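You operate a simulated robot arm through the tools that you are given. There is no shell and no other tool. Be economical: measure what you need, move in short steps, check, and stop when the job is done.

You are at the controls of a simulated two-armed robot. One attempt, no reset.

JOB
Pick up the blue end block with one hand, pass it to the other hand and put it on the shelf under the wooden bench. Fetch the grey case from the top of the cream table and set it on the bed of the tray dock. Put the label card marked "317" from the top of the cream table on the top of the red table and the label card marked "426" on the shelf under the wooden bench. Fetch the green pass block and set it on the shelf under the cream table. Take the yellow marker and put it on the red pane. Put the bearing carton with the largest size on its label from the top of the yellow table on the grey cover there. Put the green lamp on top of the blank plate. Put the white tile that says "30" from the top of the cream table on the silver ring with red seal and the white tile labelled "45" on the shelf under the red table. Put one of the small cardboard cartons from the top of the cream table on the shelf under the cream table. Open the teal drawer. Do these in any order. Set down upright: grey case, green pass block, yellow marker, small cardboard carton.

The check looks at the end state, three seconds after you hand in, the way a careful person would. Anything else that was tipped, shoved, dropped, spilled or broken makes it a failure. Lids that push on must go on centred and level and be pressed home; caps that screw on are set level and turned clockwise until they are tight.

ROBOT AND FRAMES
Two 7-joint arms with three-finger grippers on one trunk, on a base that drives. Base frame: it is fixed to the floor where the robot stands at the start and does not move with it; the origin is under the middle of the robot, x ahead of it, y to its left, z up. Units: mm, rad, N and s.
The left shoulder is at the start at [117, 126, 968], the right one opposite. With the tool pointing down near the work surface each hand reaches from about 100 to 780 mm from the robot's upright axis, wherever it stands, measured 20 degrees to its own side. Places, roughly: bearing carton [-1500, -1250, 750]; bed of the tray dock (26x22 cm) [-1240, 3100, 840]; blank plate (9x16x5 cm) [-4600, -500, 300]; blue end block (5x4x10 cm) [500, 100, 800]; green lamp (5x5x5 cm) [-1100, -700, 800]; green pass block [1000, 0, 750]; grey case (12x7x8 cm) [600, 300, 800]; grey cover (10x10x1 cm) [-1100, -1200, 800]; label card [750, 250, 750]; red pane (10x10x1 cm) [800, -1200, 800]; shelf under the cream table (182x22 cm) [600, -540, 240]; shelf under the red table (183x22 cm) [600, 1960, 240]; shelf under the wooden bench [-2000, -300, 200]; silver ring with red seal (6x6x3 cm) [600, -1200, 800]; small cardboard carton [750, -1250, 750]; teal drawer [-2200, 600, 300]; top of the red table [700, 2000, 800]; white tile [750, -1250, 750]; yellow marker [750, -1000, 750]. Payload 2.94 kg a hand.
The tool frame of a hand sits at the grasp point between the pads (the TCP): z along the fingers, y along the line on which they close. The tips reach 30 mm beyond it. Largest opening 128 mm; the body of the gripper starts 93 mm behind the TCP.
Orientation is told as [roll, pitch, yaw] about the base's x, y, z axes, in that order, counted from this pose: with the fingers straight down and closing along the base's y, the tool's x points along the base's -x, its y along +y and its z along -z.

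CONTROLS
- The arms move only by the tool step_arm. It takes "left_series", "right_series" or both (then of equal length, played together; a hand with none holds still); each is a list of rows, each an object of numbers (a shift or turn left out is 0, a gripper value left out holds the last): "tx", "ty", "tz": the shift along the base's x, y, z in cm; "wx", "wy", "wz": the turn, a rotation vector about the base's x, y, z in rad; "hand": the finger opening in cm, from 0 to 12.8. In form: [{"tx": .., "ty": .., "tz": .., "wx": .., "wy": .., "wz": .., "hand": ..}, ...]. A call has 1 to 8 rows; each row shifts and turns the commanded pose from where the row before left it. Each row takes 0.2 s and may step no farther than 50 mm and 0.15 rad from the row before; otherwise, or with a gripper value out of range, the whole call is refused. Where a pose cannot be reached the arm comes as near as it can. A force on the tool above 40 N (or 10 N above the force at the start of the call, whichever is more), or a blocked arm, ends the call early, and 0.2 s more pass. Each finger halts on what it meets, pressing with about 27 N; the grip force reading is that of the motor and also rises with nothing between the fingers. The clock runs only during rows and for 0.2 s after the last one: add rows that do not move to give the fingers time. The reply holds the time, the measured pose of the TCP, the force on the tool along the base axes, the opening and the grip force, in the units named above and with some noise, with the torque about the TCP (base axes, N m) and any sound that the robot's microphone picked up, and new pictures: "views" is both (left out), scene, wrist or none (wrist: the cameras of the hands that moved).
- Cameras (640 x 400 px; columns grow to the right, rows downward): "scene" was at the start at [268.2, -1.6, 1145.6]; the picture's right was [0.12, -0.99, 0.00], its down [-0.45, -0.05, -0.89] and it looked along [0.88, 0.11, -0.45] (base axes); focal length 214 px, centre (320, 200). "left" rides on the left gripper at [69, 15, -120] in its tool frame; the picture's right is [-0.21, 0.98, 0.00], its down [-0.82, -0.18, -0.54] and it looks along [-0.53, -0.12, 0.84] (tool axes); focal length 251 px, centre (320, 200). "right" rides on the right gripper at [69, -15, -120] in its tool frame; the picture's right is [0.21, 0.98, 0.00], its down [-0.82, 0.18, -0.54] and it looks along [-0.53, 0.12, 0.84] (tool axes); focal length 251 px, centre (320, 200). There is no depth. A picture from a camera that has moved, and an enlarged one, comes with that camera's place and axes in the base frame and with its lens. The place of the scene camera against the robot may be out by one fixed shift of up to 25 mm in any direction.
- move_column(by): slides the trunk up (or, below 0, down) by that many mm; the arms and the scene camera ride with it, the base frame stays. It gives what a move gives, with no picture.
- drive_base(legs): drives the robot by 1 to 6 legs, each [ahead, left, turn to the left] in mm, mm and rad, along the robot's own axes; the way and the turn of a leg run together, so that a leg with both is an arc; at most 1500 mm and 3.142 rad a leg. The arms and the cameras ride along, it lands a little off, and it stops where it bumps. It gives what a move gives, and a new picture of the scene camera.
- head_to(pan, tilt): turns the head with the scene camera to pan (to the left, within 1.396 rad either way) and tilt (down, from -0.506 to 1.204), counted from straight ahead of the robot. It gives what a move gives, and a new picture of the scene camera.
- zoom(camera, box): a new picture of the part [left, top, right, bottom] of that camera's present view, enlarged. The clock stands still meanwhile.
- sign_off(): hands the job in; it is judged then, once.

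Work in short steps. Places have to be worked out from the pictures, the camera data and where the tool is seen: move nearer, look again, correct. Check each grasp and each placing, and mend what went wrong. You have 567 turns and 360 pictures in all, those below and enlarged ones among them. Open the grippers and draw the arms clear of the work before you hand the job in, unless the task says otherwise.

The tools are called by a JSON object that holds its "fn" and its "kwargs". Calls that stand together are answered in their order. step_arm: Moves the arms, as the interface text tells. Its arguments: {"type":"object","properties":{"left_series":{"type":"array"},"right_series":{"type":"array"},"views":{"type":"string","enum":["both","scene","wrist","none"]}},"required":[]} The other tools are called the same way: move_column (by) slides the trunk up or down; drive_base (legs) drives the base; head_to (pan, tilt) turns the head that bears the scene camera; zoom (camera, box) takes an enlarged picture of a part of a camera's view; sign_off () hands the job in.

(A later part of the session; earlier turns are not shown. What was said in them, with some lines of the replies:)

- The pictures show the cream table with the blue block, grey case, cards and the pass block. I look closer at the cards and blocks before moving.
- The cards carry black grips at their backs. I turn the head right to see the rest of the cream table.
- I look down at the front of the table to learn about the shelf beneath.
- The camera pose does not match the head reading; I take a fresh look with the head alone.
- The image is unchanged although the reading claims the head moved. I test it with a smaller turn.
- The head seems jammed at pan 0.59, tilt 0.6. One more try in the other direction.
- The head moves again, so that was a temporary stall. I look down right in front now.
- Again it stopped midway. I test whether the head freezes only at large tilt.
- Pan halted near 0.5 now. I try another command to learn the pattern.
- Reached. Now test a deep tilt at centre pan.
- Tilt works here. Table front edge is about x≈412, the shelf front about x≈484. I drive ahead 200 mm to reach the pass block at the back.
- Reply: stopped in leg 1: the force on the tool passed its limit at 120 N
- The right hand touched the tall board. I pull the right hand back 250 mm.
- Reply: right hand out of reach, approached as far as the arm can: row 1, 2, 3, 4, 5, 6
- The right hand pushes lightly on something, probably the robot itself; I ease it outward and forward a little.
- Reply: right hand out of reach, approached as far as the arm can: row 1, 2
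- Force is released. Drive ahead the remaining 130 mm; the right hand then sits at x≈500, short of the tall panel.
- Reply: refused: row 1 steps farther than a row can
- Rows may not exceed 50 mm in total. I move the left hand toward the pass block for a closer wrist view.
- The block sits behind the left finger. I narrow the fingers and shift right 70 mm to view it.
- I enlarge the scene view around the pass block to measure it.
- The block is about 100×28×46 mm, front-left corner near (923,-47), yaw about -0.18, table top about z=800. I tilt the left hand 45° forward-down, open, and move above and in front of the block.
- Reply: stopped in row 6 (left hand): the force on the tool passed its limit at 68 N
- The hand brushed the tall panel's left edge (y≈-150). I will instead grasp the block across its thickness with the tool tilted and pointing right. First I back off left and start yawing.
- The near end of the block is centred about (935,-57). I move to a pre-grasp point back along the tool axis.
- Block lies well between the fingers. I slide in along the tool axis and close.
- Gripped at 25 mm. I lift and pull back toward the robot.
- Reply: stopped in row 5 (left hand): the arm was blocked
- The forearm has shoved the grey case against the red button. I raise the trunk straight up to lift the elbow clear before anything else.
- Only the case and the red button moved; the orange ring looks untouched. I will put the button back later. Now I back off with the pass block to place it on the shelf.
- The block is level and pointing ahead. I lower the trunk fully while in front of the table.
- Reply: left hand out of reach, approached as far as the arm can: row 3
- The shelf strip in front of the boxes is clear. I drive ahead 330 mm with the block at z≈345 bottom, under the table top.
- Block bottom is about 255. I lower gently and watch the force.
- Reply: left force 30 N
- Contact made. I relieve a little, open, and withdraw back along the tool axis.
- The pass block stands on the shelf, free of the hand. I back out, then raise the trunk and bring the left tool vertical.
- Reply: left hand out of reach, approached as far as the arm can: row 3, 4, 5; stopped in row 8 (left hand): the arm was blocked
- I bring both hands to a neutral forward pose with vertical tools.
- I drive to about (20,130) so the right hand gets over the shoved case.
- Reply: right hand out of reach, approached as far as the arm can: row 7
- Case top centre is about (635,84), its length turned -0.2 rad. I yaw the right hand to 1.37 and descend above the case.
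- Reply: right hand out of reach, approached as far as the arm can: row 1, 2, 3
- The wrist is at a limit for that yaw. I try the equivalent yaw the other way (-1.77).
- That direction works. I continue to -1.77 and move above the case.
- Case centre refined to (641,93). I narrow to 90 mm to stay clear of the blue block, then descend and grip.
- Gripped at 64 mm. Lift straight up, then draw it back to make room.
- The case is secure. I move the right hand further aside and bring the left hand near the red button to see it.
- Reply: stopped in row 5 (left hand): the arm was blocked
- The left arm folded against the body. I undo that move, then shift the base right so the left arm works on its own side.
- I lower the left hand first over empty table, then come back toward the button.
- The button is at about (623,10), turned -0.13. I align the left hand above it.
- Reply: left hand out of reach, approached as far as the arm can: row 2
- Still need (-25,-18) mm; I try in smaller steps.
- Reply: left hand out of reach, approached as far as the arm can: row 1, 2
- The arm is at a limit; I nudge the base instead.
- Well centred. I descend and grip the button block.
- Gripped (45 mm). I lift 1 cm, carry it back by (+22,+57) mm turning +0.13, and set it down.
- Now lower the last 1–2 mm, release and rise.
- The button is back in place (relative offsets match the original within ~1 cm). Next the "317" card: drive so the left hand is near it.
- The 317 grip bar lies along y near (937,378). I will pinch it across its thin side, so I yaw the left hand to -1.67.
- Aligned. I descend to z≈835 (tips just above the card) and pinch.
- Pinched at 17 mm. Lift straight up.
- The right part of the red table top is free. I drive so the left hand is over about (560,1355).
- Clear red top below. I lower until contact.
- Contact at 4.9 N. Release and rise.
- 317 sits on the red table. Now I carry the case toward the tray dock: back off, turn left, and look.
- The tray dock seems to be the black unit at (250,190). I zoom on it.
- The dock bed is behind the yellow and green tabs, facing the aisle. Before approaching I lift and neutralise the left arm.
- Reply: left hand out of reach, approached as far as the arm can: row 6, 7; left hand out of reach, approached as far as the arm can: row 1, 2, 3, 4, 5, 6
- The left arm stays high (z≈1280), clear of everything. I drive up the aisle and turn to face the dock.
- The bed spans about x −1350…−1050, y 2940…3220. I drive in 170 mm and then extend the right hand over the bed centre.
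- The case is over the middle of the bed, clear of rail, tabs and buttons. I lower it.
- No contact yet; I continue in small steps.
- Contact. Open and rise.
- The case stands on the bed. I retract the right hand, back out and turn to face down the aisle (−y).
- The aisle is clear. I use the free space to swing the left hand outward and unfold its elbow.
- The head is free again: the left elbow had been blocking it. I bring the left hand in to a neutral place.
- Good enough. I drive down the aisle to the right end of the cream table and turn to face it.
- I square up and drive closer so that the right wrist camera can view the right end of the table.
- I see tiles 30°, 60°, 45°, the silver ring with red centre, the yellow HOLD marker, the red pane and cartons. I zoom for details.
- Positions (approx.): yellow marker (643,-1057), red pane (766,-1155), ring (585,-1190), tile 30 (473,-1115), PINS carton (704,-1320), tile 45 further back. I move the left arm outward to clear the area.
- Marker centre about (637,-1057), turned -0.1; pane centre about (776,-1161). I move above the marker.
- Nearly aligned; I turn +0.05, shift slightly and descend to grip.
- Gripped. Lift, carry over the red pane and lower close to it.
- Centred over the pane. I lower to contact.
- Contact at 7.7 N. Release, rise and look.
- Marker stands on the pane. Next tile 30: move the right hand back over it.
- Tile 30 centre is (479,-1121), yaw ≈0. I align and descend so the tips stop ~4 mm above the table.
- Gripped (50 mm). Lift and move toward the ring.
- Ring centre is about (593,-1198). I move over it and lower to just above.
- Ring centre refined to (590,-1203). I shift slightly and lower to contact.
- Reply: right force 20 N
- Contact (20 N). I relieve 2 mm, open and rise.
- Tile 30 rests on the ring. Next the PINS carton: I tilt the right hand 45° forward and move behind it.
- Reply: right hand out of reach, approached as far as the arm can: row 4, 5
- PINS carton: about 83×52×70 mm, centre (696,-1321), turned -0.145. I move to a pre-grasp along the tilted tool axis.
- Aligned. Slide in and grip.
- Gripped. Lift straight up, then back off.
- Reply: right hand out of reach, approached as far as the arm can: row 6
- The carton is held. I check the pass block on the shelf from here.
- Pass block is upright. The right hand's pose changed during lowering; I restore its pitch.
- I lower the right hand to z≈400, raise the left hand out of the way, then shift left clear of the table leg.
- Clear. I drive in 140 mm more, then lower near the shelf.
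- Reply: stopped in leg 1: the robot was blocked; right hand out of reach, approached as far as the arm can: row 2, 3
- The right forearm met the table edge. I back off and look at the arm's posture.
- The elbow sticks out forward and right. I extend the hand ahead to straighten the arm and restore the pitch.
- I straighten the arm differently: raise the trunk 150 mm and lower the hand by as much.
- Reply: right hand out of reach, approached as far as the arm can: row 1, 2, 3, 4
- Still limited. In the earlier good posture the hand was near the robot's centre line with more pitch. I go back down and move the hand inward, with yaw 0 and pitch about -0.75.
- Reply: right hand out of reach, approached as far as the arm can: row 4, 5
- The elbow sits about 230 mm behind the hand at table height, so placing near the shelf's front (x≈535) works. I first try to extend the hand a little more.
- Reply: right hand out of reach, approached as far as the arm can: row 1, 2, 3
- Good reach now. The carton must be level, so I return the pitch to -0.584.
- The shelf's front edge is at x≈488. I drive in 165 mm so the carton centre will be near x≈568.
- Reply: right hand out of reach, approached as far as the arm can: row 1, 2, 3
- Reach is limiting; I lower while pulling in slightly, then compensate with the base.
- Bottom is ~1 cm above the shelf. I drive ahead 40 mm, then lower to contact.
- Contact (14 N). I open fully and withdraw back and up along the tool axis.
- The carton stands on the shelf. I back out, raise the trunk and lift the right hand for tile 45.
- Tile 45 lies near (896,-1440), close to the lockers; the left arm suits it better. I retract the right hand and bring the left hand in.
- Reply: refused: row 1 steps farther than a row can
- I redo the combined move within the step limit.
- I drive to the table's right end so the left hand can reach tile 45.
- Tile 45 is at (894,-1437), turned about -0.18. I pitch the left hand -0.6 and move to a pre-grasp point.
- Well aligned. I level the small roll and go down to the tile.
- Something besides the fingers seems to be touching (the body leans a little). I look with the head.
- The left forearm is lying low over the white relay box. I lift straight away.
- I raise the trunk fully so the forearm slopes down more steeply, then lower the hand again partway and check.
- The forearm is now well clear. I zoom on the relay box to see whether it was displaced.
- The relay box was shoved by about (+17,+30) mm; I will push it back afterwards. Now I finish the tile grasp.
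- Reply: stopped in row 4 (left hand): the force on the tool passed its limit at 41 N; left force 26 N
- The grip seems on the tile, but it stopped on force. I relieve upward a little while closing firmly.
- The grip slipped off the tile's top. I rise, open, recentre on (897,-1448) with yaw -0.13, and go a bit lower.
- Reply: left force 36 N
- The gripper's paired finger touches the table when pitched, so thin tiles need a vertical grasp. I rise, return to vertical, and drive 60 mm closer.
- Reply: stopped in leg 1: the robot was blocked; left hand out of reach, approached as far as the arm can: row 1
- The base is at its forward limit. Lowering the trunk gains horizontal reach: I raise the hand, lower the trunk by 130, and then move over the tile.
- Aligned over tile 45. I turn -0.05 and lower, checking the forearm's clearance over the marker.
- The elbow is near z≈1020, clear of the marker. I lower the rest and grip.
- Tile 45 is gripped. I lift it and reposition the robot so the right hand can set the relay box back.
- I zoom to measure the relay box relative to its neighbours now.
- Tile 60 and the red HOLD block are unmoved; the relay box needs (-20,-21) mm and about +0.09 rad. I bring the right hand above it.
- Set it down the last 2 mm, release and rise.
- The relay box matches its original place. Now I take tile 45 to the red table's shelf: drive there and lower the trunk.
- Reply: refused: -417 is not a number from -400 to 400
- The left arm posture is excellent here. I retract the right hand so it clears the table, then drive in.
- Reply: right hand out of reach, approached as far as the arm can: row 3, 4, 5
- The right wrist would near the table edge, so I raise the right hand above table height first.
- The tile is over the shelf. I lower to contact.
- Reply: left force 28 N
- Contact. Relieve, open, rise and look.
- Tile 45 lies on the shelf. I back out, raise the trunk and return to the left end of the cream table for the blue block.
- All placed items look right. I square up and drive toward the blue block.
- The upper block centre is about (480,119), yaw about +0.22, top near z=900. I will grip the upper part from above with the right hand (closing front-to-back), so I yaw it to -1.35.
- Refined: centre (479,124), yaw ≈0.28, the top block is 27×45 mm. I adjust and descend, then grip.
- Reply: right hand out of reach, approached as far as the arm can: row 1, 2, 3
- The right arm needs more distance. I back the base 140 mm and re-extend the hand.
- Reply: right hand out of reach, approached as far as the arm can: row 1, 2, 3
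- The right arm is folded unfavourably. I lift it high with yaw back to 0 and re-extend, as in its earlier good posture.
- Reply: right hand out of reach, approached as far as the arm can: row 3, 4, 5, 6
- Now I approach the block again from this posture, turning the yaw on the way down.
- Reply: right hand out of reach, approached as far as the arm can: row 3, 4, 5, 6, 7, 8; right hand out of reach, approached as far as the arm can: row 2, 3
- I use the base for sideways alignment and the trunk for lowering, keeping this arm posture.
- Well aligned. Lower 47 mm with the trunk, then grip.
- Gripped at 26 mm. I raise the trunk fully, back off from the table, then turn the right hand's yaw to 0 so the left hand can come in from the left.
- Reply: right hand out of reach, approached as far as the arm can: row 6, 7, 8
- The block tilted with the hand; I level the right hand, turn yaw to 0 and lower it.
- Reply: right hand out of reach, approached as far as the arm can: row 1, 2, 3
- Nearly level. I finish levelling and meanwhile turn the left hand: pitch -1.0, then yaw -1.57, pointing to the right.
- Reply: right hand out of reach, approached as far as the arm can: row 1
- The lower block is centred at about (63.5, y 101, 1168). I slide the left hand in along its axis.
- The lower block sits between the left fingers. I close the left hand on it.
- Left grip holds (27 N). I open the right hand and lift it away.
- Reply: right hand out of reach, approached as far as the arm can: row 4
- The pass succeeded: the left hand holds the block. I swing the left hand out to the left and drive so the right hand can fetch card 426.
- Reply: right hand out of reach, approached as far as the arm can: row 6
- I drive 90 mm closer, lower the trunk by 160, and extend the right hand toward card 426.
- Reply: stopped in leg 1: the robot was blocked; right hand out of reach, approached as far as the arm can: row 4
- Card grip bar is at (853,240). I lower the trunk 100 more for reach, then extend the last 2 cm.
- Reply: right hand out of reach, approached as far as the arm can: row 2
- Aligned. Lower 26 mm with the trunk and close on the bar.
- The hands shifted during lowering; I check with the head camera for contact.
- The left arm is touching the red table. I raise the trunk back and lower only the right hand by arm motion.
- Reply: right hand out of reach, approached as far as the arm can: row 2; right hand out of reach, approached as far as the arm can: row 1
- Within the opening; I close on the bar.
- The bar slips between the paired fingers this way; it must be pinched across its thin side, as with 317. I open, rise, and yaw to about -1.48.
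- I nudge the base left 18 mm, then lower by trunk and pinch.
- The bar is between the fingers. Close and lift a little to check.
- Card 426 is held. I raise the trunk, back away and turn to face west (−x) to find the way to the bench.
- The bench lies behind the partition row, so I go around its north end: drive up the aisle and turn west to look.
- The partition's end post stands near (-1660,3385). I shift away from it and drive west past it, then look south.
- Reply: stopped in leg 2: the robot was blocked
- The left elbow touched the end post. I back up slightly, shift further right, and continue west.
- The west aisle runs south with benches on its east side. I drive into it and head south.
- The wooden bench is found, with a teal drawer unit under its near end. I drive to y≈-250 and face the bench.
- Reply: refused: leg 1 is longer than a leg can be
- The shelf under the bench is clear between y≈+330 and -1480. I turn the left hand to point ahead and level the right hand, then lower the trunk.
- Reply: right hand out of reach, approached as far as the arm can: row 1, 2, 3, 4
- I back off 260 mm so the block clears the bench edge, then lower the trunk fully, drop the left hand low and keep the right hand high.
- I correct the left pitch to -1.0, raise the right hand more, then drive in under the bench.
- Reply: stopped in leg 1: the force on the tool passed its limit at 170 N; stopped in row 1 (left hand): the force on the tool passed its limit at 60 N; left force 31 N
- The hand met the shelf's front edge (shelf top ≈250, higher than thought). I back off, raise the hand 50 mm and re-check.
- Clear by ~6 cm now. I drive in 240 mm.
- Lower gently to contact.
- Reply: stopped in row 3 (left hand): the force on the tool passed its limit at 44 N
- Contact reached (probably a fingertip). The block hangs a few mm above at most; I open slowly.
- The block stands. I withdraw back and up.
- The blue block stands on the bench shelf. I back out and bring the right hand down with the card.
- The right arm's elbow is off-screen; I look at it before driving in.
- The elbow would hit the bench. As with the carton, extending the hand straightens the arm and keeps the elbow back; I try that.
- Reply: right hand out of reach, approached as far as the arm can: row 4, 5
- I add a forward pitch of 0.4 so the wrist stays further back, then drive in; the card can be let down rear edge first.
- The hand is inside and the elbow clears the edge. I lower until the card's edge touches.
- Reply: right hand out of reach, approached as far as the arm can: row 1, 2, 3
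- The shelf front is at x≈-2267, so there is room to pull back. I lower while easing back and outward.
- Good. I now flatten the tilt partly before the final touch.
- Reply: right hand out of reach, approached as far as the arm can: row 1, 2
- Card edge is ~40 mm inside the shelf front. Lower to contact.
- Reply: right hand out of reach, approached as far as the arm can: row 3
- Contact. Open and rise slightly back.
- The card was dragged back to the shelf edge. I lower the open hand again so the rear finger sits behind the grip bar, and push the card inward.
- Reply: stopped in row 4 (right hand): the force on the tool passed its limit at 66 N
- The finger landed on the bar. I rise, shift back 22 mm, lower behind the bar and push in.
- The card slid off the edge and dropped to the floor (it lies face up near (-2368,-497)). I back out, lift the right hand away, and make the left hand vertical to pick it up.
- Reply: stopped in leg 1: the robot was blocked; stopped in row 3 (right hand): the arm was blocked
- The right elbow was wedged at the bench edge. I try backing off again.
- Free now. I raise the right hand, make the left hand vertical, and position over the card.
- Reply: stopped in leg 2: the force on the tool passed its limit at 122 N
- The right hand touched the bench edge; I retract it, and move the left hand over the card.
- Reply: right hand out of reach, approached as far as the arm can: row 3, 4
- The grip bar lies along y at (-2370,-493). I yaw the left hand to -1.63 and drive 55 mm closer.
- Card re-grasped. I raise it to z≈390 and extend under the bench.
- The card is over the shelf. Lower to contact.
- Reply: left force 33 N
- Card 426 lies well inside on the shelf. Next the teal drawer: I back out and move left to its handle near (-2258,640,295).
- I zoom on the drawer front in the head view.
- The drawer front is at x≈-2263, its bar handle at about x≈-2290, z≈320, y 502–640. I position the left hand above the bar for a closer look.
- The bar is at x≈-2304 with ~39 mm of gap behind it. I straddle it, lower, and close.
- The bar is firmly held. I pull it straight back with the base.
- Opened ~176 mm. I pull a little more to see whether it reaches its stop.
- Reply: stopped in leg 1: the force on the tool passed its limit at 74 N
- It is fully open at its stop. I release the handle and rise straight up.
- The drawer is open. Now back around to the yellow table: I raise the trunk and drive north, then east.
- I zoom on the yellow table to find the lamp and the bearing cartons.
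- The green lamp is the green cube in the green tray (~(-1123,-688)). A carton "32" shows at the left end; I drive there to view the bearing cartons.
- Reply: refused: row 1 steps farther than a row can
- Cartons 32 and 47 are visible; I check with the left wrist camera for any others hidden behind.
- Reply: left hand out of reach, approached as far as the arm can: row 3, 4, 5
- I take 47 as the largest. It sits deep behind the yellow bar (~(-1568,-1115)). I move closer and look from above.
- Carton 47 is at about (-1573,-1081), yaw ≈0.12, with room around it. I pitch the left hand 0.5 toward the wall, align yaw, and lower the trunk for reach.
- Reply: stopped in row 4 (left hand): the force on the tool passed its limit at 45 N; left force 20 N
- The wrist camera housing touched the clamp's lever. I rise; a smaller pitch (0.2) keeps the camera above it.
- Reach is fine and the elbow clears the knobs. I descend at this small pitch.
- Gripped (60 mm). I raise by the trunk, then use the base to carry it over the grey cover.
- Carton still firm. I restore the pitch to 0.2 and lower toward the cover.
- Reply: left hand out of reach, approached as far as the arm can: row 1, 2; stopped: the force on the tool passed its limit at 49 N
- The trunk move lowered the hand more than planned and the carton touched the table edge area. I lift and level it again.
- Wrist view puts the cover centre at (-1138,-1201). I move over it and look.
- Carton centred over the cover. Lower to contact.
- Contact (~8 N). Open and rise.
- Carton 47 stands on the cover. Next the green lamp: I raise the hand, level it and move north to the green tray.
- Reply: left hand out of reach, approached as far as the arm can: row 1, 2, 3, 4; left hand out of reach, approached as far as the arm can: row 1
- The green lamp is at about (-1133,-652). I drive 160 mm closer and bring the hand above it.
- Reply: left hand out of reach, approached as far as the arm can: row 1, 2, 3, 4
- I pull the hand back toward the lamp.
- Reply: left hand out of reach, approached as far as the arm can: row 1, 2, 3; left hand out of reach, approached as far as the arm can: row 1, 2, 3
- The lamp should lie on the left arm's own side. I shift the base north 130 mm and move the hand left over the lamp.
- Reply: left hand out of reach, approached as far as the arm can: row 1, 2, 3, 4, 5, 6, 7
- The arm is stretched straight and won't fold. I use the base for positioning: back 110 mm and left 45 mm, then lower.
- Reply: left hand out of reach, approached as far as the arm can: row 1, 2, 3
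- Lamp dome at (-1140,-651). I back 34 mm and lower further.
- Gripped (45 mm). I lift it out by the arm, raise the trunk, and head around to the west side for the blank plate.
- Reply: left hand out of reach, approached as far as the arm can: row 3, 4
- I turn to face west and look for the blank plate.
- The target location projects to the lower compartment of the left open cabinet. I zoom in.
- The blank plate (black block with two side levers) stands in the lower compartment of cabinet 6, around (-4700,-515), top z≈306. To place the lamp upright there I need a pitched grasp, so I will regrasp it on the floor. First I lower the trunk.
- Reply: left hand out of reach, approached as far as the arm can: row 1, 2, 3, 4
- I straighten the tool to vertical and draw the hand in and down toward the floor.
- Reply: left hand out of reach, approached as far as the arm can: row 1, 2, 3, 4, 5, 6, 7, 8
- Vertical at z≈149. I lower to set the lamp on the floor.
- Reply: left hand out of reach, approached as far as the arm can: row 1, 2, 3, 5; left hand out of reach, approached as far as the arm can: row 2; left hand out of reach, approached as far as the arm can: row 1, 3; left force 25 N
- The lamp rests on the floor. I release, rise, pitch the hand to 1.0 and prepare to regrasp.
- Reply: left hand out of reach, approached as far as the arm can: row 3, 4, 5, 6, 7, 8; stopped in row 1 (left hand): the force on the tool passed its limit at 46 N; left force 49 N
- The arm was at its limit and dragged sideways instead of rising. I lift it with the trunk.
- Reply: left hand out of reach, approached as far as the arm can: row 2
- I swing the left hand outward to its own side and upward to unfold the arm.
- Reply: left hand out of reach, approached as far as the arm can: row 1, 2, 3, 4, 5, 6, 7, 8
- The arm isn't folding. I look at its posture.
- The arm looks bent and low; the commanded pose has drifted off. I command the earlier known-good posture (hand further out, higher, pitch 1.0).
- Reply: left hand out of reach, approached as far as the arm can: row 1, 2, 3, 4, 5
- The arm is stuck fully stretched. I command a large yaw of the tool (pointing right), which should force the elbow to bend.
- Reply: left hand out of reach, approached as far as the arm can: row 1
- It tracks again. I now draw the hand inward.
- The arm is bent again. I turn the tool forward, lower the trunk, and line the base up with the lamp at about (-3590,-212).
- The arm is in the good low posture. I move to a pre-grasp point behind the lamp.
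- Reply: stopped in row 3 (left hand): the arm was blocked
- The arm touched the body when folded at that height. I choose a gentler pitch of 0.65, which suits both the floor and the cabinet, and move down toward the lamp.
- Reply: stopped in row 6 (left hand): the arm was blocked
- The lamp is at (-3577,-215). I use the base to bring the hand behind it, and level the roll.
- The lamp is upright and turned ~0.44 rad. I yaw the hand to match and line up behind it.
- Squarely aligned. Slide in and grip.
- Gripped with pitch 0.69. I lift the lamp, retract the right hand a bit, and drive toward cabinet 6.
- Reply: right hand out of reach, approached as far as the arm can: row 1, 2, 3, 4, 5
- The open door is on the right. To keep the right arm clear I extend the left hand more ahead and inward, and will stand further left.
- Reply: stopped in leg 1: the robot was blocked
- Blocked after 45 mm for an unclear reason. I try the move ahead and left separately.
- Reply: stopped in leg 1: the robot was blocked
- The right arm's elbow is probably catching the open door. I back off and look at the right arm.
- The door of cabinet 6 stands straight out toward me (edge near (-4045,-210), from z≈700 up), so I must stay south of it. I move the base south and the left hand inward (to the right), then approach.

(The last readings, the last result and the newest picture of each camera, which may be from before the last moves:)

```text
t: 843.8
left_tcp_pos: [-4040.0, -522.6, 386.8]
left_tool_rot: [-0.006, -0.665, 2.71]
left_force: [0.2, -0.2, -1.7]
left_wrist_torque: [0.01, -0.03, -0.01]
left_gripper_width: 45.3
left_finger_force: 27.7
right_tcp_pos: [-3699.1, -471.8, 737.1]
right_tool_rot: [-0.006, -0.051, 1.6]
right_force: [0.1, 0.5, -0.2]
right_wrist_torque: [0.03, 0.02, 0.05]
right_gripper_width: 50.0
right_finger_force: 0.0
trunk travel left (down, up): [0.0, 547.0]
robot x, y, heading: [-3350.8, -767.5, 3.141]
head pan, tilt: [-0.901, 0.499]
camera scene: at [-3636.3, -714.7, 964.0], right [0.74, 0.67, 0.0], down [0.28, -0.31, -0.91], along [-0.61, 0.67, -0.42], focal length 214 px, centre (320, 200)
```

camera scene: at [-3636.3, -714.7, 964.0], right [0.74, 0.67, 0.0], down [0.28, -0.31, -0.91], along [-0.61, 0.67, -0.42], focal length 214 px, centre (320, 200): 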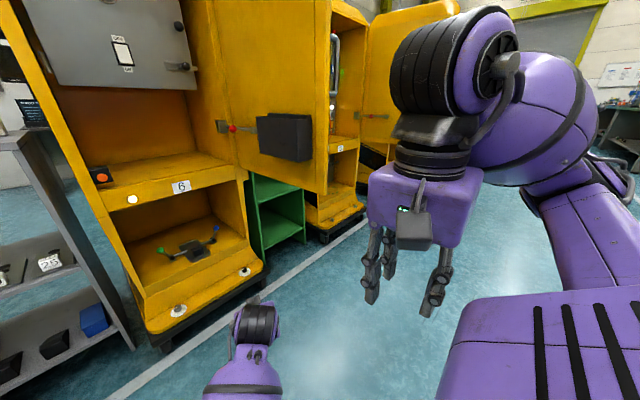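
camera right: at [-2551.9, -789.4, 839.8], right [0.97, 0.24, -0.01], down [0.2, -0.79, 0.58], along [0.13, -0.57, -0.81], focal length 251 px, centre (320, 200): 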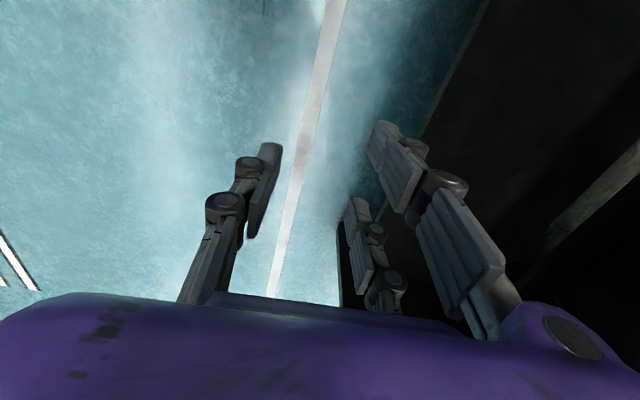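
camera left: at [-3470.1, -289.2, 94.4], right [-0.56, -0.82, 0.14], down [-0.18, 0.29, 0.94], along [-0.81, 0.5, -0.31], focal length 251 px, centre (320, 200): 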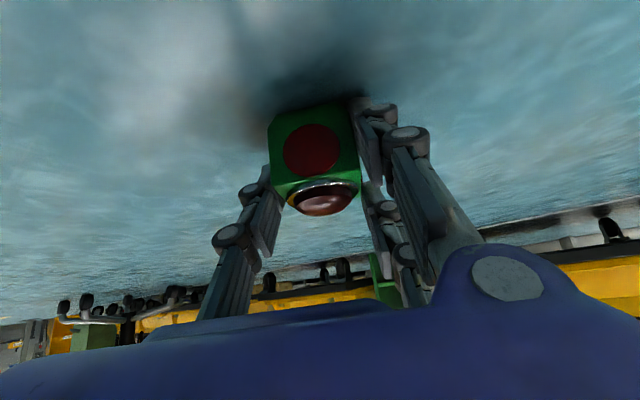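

The right elbow would still meet the door, so I stand ~150 mm further south, keeping the left hand in line with the plate, and tuck the right hand inward.

{"fn": "step_arm", "kwargs": {"left_series": [{"ty": 4, "tx": 1}, {"ty": 4, "tx": 1}, {"ty": 4, "tx": 1}, {"ty": 3.5, "tx": 1}], "right_series": [{"ty": -4}, {"ty": -4}, {"ty": -4}, {"ty": -3}], "views": "none"}}

{"fn": "drive_base", "kwargs": {"legs": [[0, 155, 0], [380, 0, 0]]}}

```text
t: 844.8
left_tcp_pos: [-3998.7, -368.7, 386.9]
left_tool_rot: [-0.006, -0.665, 2.712]
left_force: [0.3, -0.8, -2.4]
left_wrist_torque: [0.01, 0.0, 0.0]
left_gripper_width: 45.4
left_finger_force: 26.8
right_tcp_pos: [-3706.3, -623.3, 747.0]
right_tool_rot: [-0.006, -0.049, 1.597]
right_force: [-0.3, 0.2, -0.3]
right_wrist_torque: [0.02, -0.01, -0.02]
right_gripper_width: 50.1
right_finger_force: 0.1
right hand out of reach, approached as far as the arm can: row 1
trunk travel left (down, up): [0.0, 547.0]
robot x, y, heading: [-3344.3, -774.7, 3.146]
head pan, tilt: [-0.901, 0.499]
```

```text
t: 848.8
left_tcp_pos: [-4372.6, -518.9, 387.9]
left_tool_rot: [-0.008, -0.665, 2.703]
left_force: [0.2, 0.4, -1.3]
left_wrist_torque: [0.02, 0.01, 0.0]
left_gripper_width: 45.3
left_finger_force: 27.3
right_tcp_pos: [-4083.5, -776.1, 747.2]
right_tool_rot: [-0.006, -0.049, 1.593]
right_force: [0.7, 0.1, 0.2]
right_wrist_torque: [0.03, -0.03, 0.0]
right_gripper_width: 50.1
right_finger_force: 0.0
trunk travel left (down, up): [0.0, 547.0]
robot x, y, heading: [-3727.8, -925.7, 3.132]
head pan, tilt: [-0.901, 0.499]
camera scene: at [-4006.8, -863.4, 962.8], right [0.8, 0.6, 0.0], down [0.26, -0.34, -0.9], along [-0.54, 0.72, -0.43], focal length 214 px, centre (320, 200)
```

scene: 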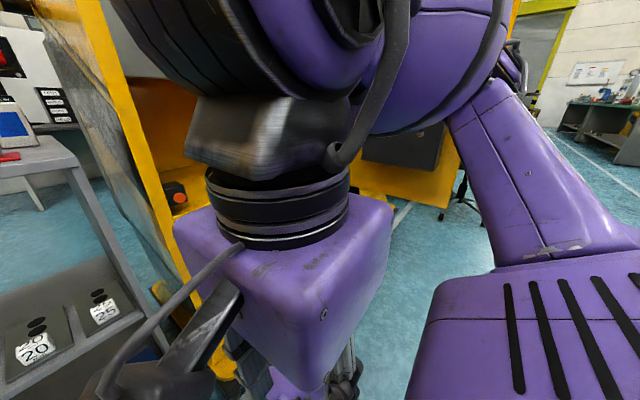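

I drive ahead 230 mm more, then check with the left wrist camera.

{"fn": "drive_base", "kwargs": {"legs": [[220, 0, 0]]}}

{"fn": "step_arm", "kwargs": {"left_series": [{"tz": 0.5}], "views": "wrist"}}

```text
t: 850.5
left_tcp_pos: [-4584.2, -513.5, 386.0]
left_tool_rot: [-0.005, -0.665, 2.697]
left_force: [-0.6, 0.3, -2.0]
left_wrist_torque: [0.02, 0.0, 0.0]
left_gripper_width: 44.7
left_finger_force: 27.3
right_tcp_pos: [-4293.7, -771.0, 746.6]
right_tool_rot: [-0.008, -0.05, 1.587]
right_force: [0.2, -0.1, -0.5]
right_wrist_torque: [-0.01, 0.02, 0.05]
right_gripper_width: 50.0
right_finger_force: 0.2
trunk travel left (down, up): [0.0, 547.0]
robot x, y, heading: [-3936.1, -924.5, 3.125]
head pan, tilt: [-0.901, 0.499]
camera scene: at [-4218.6, -859.2, 962.8], right [0.8, 0.6, 0.0], down [0.26, -0.34, -0.9], along [-0.54, 0.72, -0.43], focal length 214 px, centre (320, 200)
```

scene: 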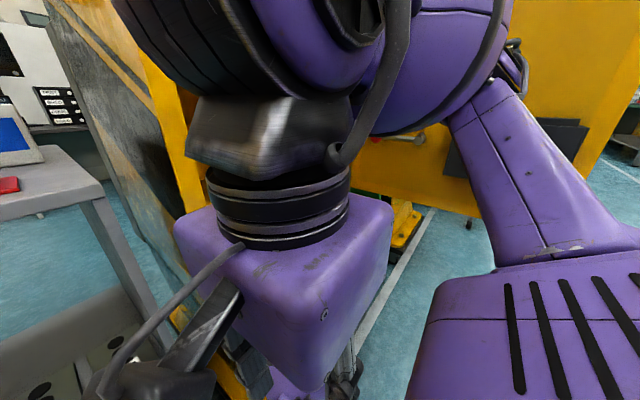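

```text
t: 850.9
left_tcp_pos: [-4581.8, -513.1, 391.4]
left_tool_rot: [-0.005, -0.666, 2.699]
left_force: [-0.9, -0.6, -1.8]
left_wrist_torque: [0.03, 0.06, 0.01]
left_gripper_width: 44.5
left_finger_force: 26.7
right_tcp_pos: [-4294.8, -772.8, 746.8]
right_tool_rot: [-0.004, -0.05, 1.59]
right_force: [0.5, -0.5, -0.3]
right_wrist_torque: [0.0, -0.01, 0.0]
right_gripper_width: 50.2
right_finger_force: 0.1
trunk travel left (down, up): [0.0, 547.0]
robot x, y, heading: [-3933.5, -925.1, 3.125]
head pan, tilt: [-0.901, 0.499]
camera left: at [-4472.7, -582.6, 443.3], right [-0.57, -0.81, 0.13], down [-0.21, 0.29, 0.93], along [-0.79, 0.51, -0.34], focal length 251 px, centre (320, 200)
```

left: 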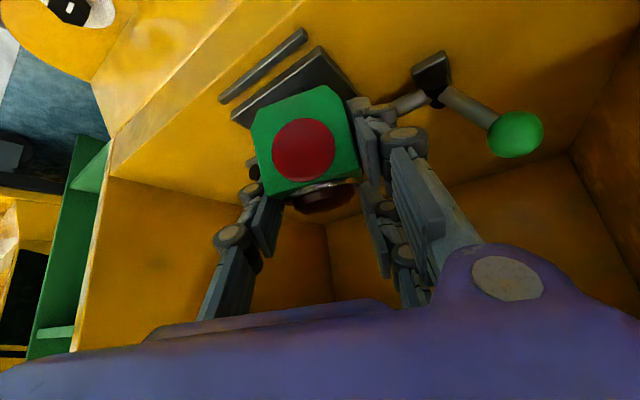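

The plate is seen: about 9 cm wide, y −532…−443, front x≈−4576, top z≈306. I extend the arm to centre the lamp over its front half.

{"fn": "step_arm", "kwargs": {"left_series": [{"tx": -2.5, "ty": 1.1}, {"tx": -2.5, "ty": 1.1}, {"tz": -1}, {"tz": -1}], "views": "wrist"}}

```text
t: 851.9
left_tcp_pos: [-4633.2, -491.4, 375.9]
left_tool_rot: [-0.007, -0.664, 2.684]
left_force: [-8.2, 1.7, 18.7]
left_wrist_torque: [0.16, -0.07, -0.06]
left_gripper_width: 45.0
left_finger_force: 27.0
left hand out of reach, approached as far as the arm can: row 4
right_tcp_pos: [-4293.8, -772.7, 747.9]
right_tool_rot: [-0.003, -0.053, 1.589]
right_force: [-0.4, -0.1, -0.5]
right_wrist_torque: [0.01, 0.0, -0.03]
right_gripper_width: 50.0
right_finger_force: 0.1
trunk travel left (down, up): [0.0, 547.0]
robot x, y, heading: [-3936.9, -924.3, 3.131]
head pan, tilt: [-0.901, 0.499]
camera left: at [-4523.7, -561.3, 427.1], right [-0.59, -0.8, 0.13], down [-0.2, 0.3, 0.93], along [-0.79, 0.52, -0.34], focal length 251 px, centre (320, 200)
```

left: 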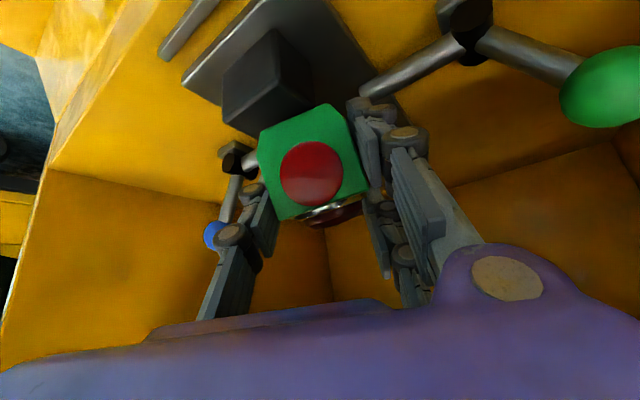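

The plate carries a grip block at its front (x≈-4605…-4640); the flat free part lies behind it, centre about (-4698,-474), top z≈288. A fingertip touched a side rod, so I rise and move further in and centred.

{"fn": "step_arm", "kwargs": {"left_series": [{"tz": 3}, {"tx": -2, "ty": 0.8}, {"tx": -2, "ty": 0.8}, {"tx": -1.5, "ty": 0.3}], "views": "none"}}

```text
t: 853.1
left_tcp_pos: [-4657.0, -517.2, 371.7]
left_tool_rot: [0.001, -0.625, 2.728]
left_force: [-0.3, 0.1, -1.2]
left_wrist_torque: [-0.03, 0.01, 0.01]
left_gripper_width: 44.4
left_finger_force: 27.1
left hand out of reach, approached as far as the arm can: row 2, 3, 4
right_tcp_pos: [-4294.8, -773.0, 747.4]
right_tool_rot: [-0.006, -0.051, 1.586]
right_force: [-0.6, -0.1, -0.7]
right_wrist_torque: [0.0, -0.04, -0.02]
right_gripper_width: 49.8
right_finger_force: 0.0
trunk travel left (down, up): [0.0, 547.0]
robot x, y, heading: [-3937.9, -924.4, 3.129]
head pan, tilt: [-0.901, 0.499]
stopped in row 4 (left hand): the arm was blocked; the commanded pose is now the measured one
```

The arm is at its limit; I use the base (35 mm ahead, 40 mm right) after rising slightly.

{"fn": "step_arm", "kwargs": {"left_series": [{"tz": 2, "tx": 0.5}, {"tz": 1, "wy": 0.04, "wz": -0.03}], "views": "none"}}

{"fn": "drive_base", "kwargs": {"legs": [[40, -42, 0]]}}

{"fn": "step_arm", "kwargs": {"left_series": [{"tz": 0.1}], "views": "wrist"}}

```text
t: 853.7
left_tcp_pos: [-4648.8, -508.7, 409.1]
left_tool_rot: [0.02, -0.668, 2.677]
left_force: [-0.8, -0.2, -2.0]
left_wrist_torque: [0.02, 0.04, 0.02]
left_gripper_width: 44.1
left_finger_force: 27.3
right_tcp_pos: [-4293.7, -773.2, 747.3]
right_tool_rot: [-0.006, -0.052, 1.589]
right_force: [-0.7, 0.7, -0.2]
right_wrist_torque: [0.0, -0.01, 0.01]
right_gripper_width: 50.0
right_finger_force: 0.0
trunk travel left (down, up): [0.0, 547.0]
robot x, y, heading: [-3937.1, -921.6, 3.127]
head pan, tilt: [-0.901, 0.499]
```

```text
t: 854.8
left_tcp_pos: [-4682.5, -467.7, 400.5]
left_tool_rot: [0.017, -0.658, 2.676]
left_force: [0.1, 0.1, -1.9]
left_wrist_torque: [0.05, -0.01, 0.0]
left_gripper_width: 44.4
left_finger_force: 27.2
right_tcp_pos: [-4333.0, -731.4, 747.4]
right_tool_rot: [-0.006, -0.05, 1.59]
right_force: [0.2, -0.6, 0.4]
right_wrist_torque: [-0.01, -0.03, -0.01]
right_gripper_width: 49.8
right_finger_force: 0.1
trunk travel left (down, up): [0.0, 547.0]
robot x, y, heading: [-3981.3, -882.5, 3.129]
head pan, tilt: [-0.901, 0.499]
stopped in leg 1: the robot was blocked; the commanded pose is now the measured one
camera scene: at [-4257.6, -818.5, 962.9], right [0.8, 0.6, 0.0], down [0.26, -0.34, -0.9], along [-0.54, 0.72, -0.43], focal length 214 px, centre (320, 200)
```

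scene: 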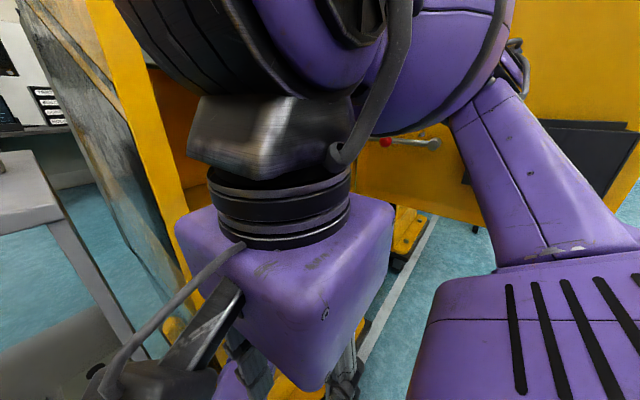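

```text
t: 855.2
left_tcp_pos: [-4681.5, -466.7, 400.6]
left_tool_rot: [0.018, -0.658, 2.676]
left_force: [-0.1, -0.3, -1.5]
left_wrist_torque: [0.02, -0.03, 0.03]
left_gripper_width: 44.2
left_finger_force: 26.9
right_tcp_pos: [-4332.0, -731.5, 747.5]
right_tool_rot: [-0.007, -0.048, 1.587]
right_force: [0.8, 0.8, -0.5]
right_wrist_torque: [0.02, -0.02, 0.01]
right_gripper_width: 50.0
right_finger_force: 0.1
trunk travel left (down, up): [0.0, 547.0]
robot x, y, heading: [-3973.5, -883.3, 3.124]
head pan, tilt: [-0.901, 0.499]
camera left: at [-4572.4, -536.6, 454.3], right [-0.58, -0.8, 0.15], down [-0.2, 0.32, 0.93], along [-0.79, 0.51, -0.35], focal length 251 px, centre (320, 200)
```

left: 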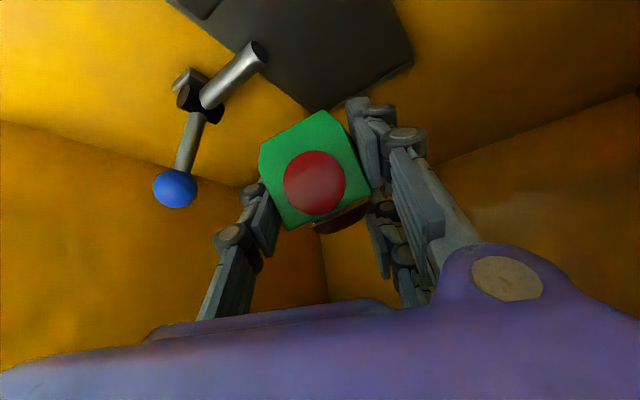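

The flat part spans x≈-4645…-4741, y≈-430…-531. The lamp is nearly over it; I shift 15 mm and lower.

{"fn": "step_arm", "kwargs": {"left_series": [{"ty": -1.6}, {"tz": -2}, {"tz": -1.5}], "views": "none"}}

```text
t: 856.0
left_tcp_pos: [-4682.4, -484.3, 365.1]
left_tool_rot: [0.02, -0.656, 2.674]
left_force: [0.1, 0.6, -2.0]
left_wrist_torque: [0.01, 0.02, -0.01]
left_gripper_width: 44.3
left_finger_force: 26.7
right_tcp_pos: [-4333.3, -730.7, 747.8]
right_tool_rot: [-0.006, -0.048, 1.587]
right_force: [-0.6, 0.5, 0.1]
right_wrist_torque: [-0.01, 0.01, 0.0]
right_gripper_width: 50.0
right_finger_force: 0.0
trunk travel left (down, up): [0.0, 547.0]
robot x, y, heading: [-3972.1, -883.2, 3.126]
head pan, tilt: [-0.901, 0.499]
```

{"fn": "step_arm", "kwargs": {"left_series": [{"tz": -0.7}, {"tz": -0.6}, {"tz": -0.5}], "views": "wrist"}}

```text
t: 856.8
left_tcp_pos: [-4682.8, -483.6, 353.7]
left_tool_rot: [0.02, -0.665, 2.675]
left_force: [6.0, -5.6, 23.1]
left_wrist_torque: [-1.03, -0.19, 0.19]
left_gripper_width: 44.3
left_finger_force: 27.7
right_tcp_pos: [-4331.7, -732.9, 747.7]
right_tool_rot: [-0.003, -0.05, 1.59]
right_force: [0.1, 0.3, 0.0]
right_wrist_torque: [-0.01, 0.0, -0.07]
right_gripper_width: 50.0
right_finger_force: 0.1
trunk travel left (down, up): [0.0, 547.0]
robot x, y, heading: [-3972.6, -882.4, 3.128]
head pan, tilt: [-0.901, 0.499]
camera left: at [-4572.8, -552.5, 405.1], right [-0.58, -0.8, 0.15], down [-0.19, 0.31, 0.93], along [-0.79, 0.51, -0.34], focal length 251 px, centre (320, 200)
```

left: 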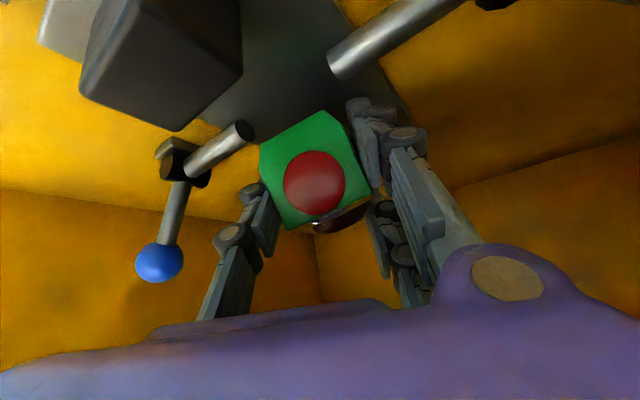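

The contact height matches the floor regrasp (fingers and lamp base level together), so the lamp sits on the plate (top ≈307), centre about (-4691,-479). I release gently.

{"fn": "step_arm", "kwargs": {"left_series": [{"tz": 0.15}, {"hand": 5.2}, {"hand": 6.5}, {}], "views": "wrist"}}

```text
t: 857.8
left_tcp_pos: [-4682.0, -484.6, 349.6]
left_tool_rot: [0.021, -0.655, 2.677]
left_force: [-2.2, 1.5, 7.3]
left_wrist_torque: [-0.18, 0.16, -0.12]
left_gripper_width: 68.3
left_finger_force: 0.4
right_tcp_pos: [-4332.6, -731.3, 746.2]
right_tool_rot: [-0.006, -0.05, 1.588]
right_force: [0.6, -0.7, 0.6]
right_wrist_torque: [-0.01, 0.03, 0.03]
right_gripper_width: 49.9
right_finger_force: 0.1
trunk travel left (down, up): [0.0, 547.0]
robot x, y, heading: [-3975.5, -880.9, 3.13]
head pan, tilt: [-0.901, 0.499]
camera left: at [-4572.1, -553.6, 402.7], right [-0.58, -0.8, 0.15], down [-0.2, 0.32, 0.93], along [-0.79, 0.51, -0.35], focal length 251 px, centre (320, 200)
```

left: 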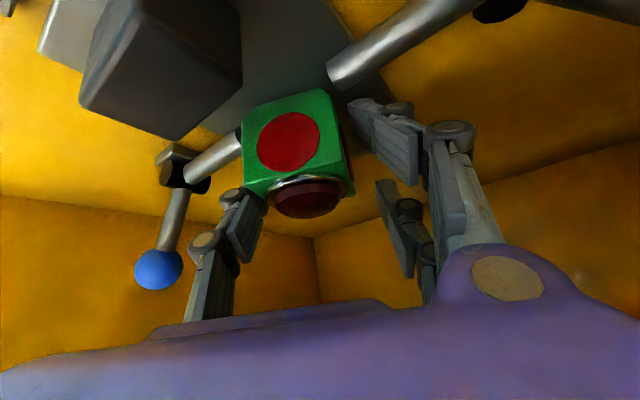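

The lamp stands on the plate, dome up. I withdraw along the tool axis and look.

{"fn": "step_arm", "kwargs": {"left_series": [{"tx": 1.2, "ty": -0.6, "tz": 1.7}, {"tx": 2.2, "ty": -1.1, "tz": 3}, {"tx": 2.5, "ty": -1.2, "tz": 2}], "views": "wrist"}}

```text
t: 858.6
left_tcp_pos: [-4623.0, -515.7, 415.3]
left_tool_rot: [0.021, -0.654, 2.676]
left_force: [0.1, -1.4, 0.1]
left_wrist_torque: [0.01, 0.01, 0.0]
left_gripper_width: 64.9
left_finger_force: 0.2
right_tcp_pos: [-4332.8, -731.8, 747.3]
right_tool_rot: [-0.005, -0.048, 1.589]
right_force: [0.4, 0.0, 0.3]
right_wrist_torque: [0.0, 0.04, 0.04]
right_gripper_width: 49.8
right_finger_force: 0.1
trunk travel left (down, up): [0.0, 547.0]
robot x, y, heading: [-3972.7, -883.3, 3.128]
head pan, tilt: [-0.901, 0.499]
camera left: at [-4513.2, -583.9, 468.6], right [-0.58, -0.8, 0.15], down [-0.2, 0.32, 0.93], along [-0.79, 0.51, -0.35], focal length 251 px, centre (320, 200)
```

left: 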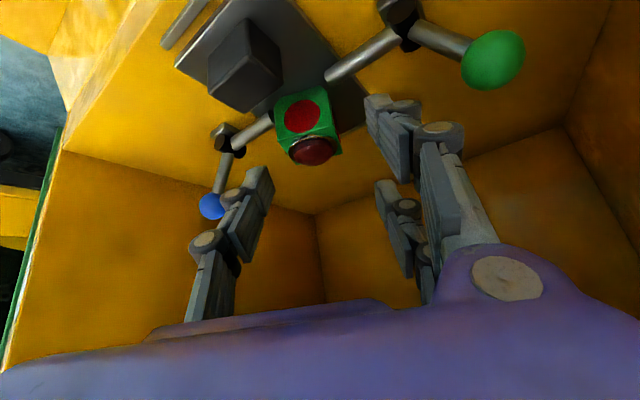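

The lamp stands on the plate. I back the robot straight out, clear of the cabinet.

{"fn": "drive_base", "kwargs": {"legs": [[-500, 0, 0]]}}

{"fn": "head_to", "kwargs": {"pan": 0.0, "tilt": 0.6}}

```text
t: 861.6
left_tcp_pos: [-4114.7, -519.5, 415.3]
left_tool_rot: [0.02, -0.657, 2.673]
left_force: [-0.3, 0.6, 0.1]
left_wrist_torque: [-0.05, 0.01, 0.0]
left_gripper_width: 65.0
left_finger_force: 0.0
right_tcp_pos: [-3823.5, -739.4, 747.6]
right_tool_rot: [-0.005, -0.05, 1.586]
right_force: [-0.5, -0.1, 0.9]
right_wrist_torque: [0.01, 0.0, -0.02]
right_gripper_width: 50.0
right_finger_force: 0.1
trunk travel left (down, up): [0.0, 547.0]
robot x, y, heading: [-3466.1, -893.9, 3.122]
head pan, tilt: [-0.901, 0.499]
camera scene: at [-3749.0, -825.9, 962.9], right [0.8, 0.6, 0.0], down [0.26, -0.34, -0.9], along [-0.54, 0.72, -0.43], focal length 214 px, centre (320, 200)
```

scene: 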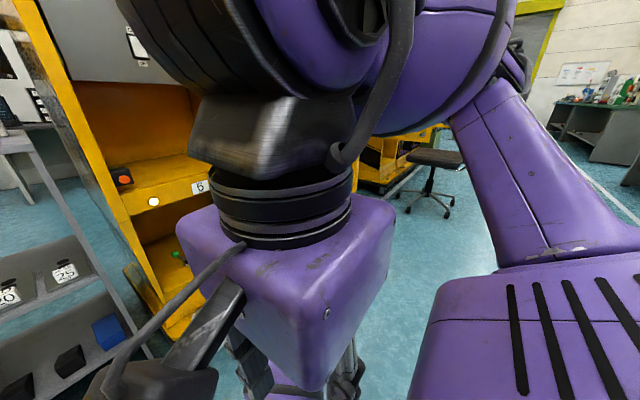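

```text
t: 862.8
left_tcp_pos: [-4113.8, -520.5, 415.2]
left_tool_rot: [0.02, -0.656, 2.668]
left_force: [0.2, 0.3, 0.4]
left_wrist_torque: [0.01, -0.01, -0.01]
left_gripper_width: 65.0
left_finger_force: 0.0
right_tcp_pos: [-3824.5, -737.5, 747.7]
right_tool_rot: [-0.005, -0.05, 1.585]
right_force: [0.0, 0.4, 0.7]
right_wrist_torque: [-0.01, 0.02, -0.02]
right_gripper_width: 50.0
right_finger_force: 0.0
trunk travel left (down, up): [0.0, 547.0]
robot x, y, heading: [-3460.8, -892.7, 3.122]
head pan, tilt: [0.0, 0.6]
camera scene: at [-3749.5, -826.2, 962.5], right [0.8, 0.61, 0.0], down [0.26, -0.34, -0.9], along [-0.55, 0.72, -0.43], focal length 214 px, centre (320, 200)
```

scene: 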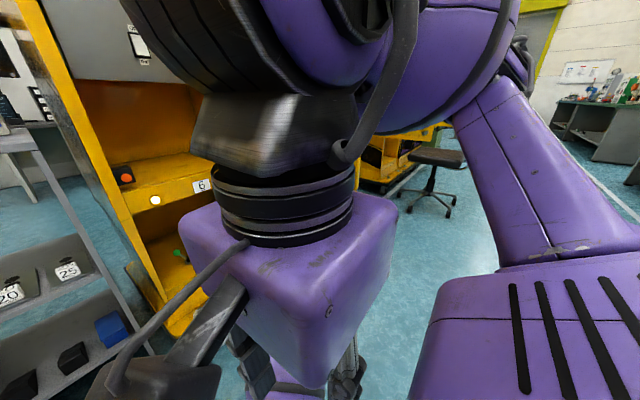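

I verify the lamp from here through the left wrist camera.

{"fn": "zoom", "kwargs": {"camera": "left", "box": [0, 0, 640, 400]}}

```text
1.00 times, centred on (320, 200) of left (not enlarged: the box is as wide or as high as the picture)
camera zoom: at [-4004.1, -589.3, 468.6], right [-0.58, -0.8, 0.15], down [-0.2, 0.32, 0.93], along [-0.79, 0.51, -0.35], focal length 251 px, centre (320, 200)
```

zoom: 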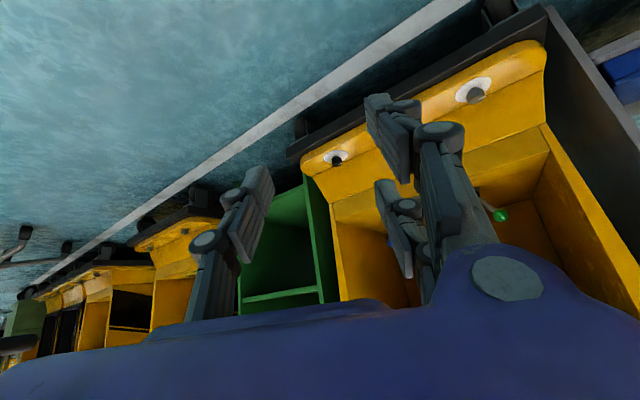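

I turn the left hand a little so its camera sees the lamp.

{"fn": "step_arm", "kwargs": {"left_series": [{"wz": 0.14, "hand": 9}, {"wz": 0.14}, {"wz": 0.12}], "views": "none"}}

{"fn": "zoom", "kwargs": {"camera": "left", "box": [230, 110, 430, 290]}}

```text
t: 863.6
left_tcp_pos: [-4113.0, -519.1, 417.6]
left_tool_rot: [0.017, -0.659, 3.074]
left_force: [0.4, 0.0, -0.3]
left_wrist_torque: [0.03, 0.0, 0.01]
left_gripper_width: 90.0
left_finger_force: 0.1
right_tcp_pos: [-3824.1, -737.3, 746.4]
right_tool_rot: [-0.005, -0.046, 1.584]
right_force: [0.7, -0.5, 0.3]
right_wrist_torque: [0.02, -0.01, -0.02]
right_gripper_width: 50.0
right_finger_force: 0.0
trunk travel left (down, up): [0.0, 547.0]
robot x, y, heading: [-3466.9, -893.1, 3.124]
head pan, tilt: [0.0, 0.6]
```

```text
2.22 times, centred on (330, 200) of left
camera zoom: at [-3985.7, -541.3, 469.0], right [-0.23, -0.96, 0.15], down [-0.31, 0.21, 0.93], along [-0.92, 0.16, -0.34], focal length 559 px, centre (298, 200)
```

zoom: 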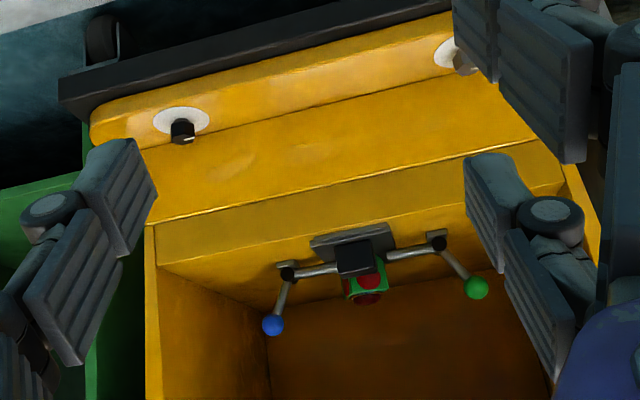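

The lamp stands upright on the plate behind its grip block. I open the right hand and back away into the free aisle.

{"fn": "step_arm", "kwargs": {"right_series": [{"hand": 9}, {}], "views": "none"}}

{"fn": "drive_base", "kwargs": {"legs": [[-400, 0, 0]]}}

```text
t: 864.2
left_tcp_pos: [-4114.1, -520.5, 417.0]
left_tool_rot: [0.019, -0.656, 3.072]
left_force: [-0.2, 0.7, -0.4]
left_wrist_torque: [-0.02, 0.01, -0.01]
left_gripper_width: 89.8
left_finger_force: 0.1
right_tcp_pos: [-3823.4, -737.8, 746.1]
right_tool_rot: [-0.006, -0.048, 1.585]
right_force: [0.2, 0.2, 0.7]
right_wrist_torque: [-0.03, 0.03, 0.01]
right_gripper_width: 90.0
right_finger_force: 0.1
trunk travel left (down, up): [0.0, 547.0]
robot x, y, heading: [-3465.1, -891.4, 3.123]
head pan, tilt: [0.0, 0.6]
```

```text
t: 866.7
left_tcp_pos: [-3712.3, -527.3, 415.9]
left_tool_rot: [0.02, -0.656, 3.068]
left_force: [-0.4, -1.3, 0.4]
left_wrist_torque: [0.01, -0.01, 0.04]
left_gripper_width: 89.9
left_finger_force: 0.1
right_tcp_pos: [-3421.7, -744.7, 746.4]
right_tool_rot: [-0.006, -0.049, 1.582]
right_force: [-0.9, -0.7, 0.0]
right_wrist_torque: [-0.02, 0.01, 0.0]
right_gripper_width: 90.0
right_finger_force: 0.0
trunk travel left (down, up): [0.0, 547.0]
robot x, y, heading: [-3066.5, -898.9, 3.117]
head pan, tilt: [0.0, 0.6]
camera scene: at [-3348.6, -834.4, 962.4], right [0.79, 0.61, 0.0], down [0.27, -0.34, -0.9], along [-0.55, 0.71, -0.43], focal length 214 px, centre (320, 200)
```

scene: 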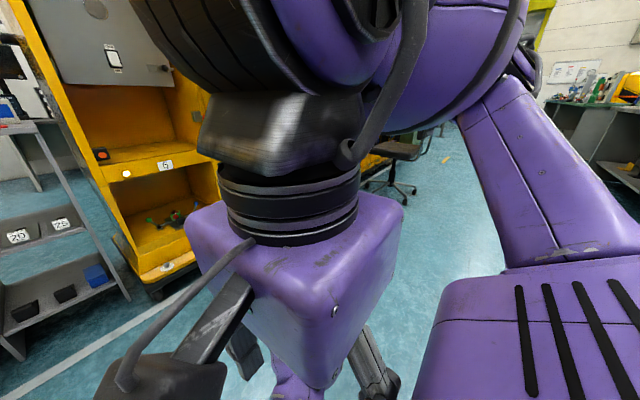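

All the placements are made, both grippers are open, and the arms are clear of the work. I hand the job in.

{"fn": "sign_off", "kwargs": {}}

```text
The job is handed in.
```

I placed all the listed items, opened the teal drawer and handed the job in; I don't have the check's result.

These things happened on the way and could count against it:
- **Red button:** I shoved it on the cream table, then moved it back to within about 1 cm of where it started.
- **White relay box:** I shoved it on the cream table, then moved it back to within about 5 mm of where it started.
- **Bumps:** I touched the cream table's bolt board, the clamp on the yellow table, and the plate's rods in cabinet 6. I also got stuck twice beside the cabinet's open door. I saw nothing displaced but did not check each closely.
- **Card 426:** it fell to the floor once; I picked it up and it now lies well inside the bench shelf.
- **Green lamp:** I set it on the floor to regrasp it, and it now stands upright on the blank plate, behind the plate's grip block.
- **Bearing cartons:** I saw only two, 32 and 47, so I treated 47 as the largest.
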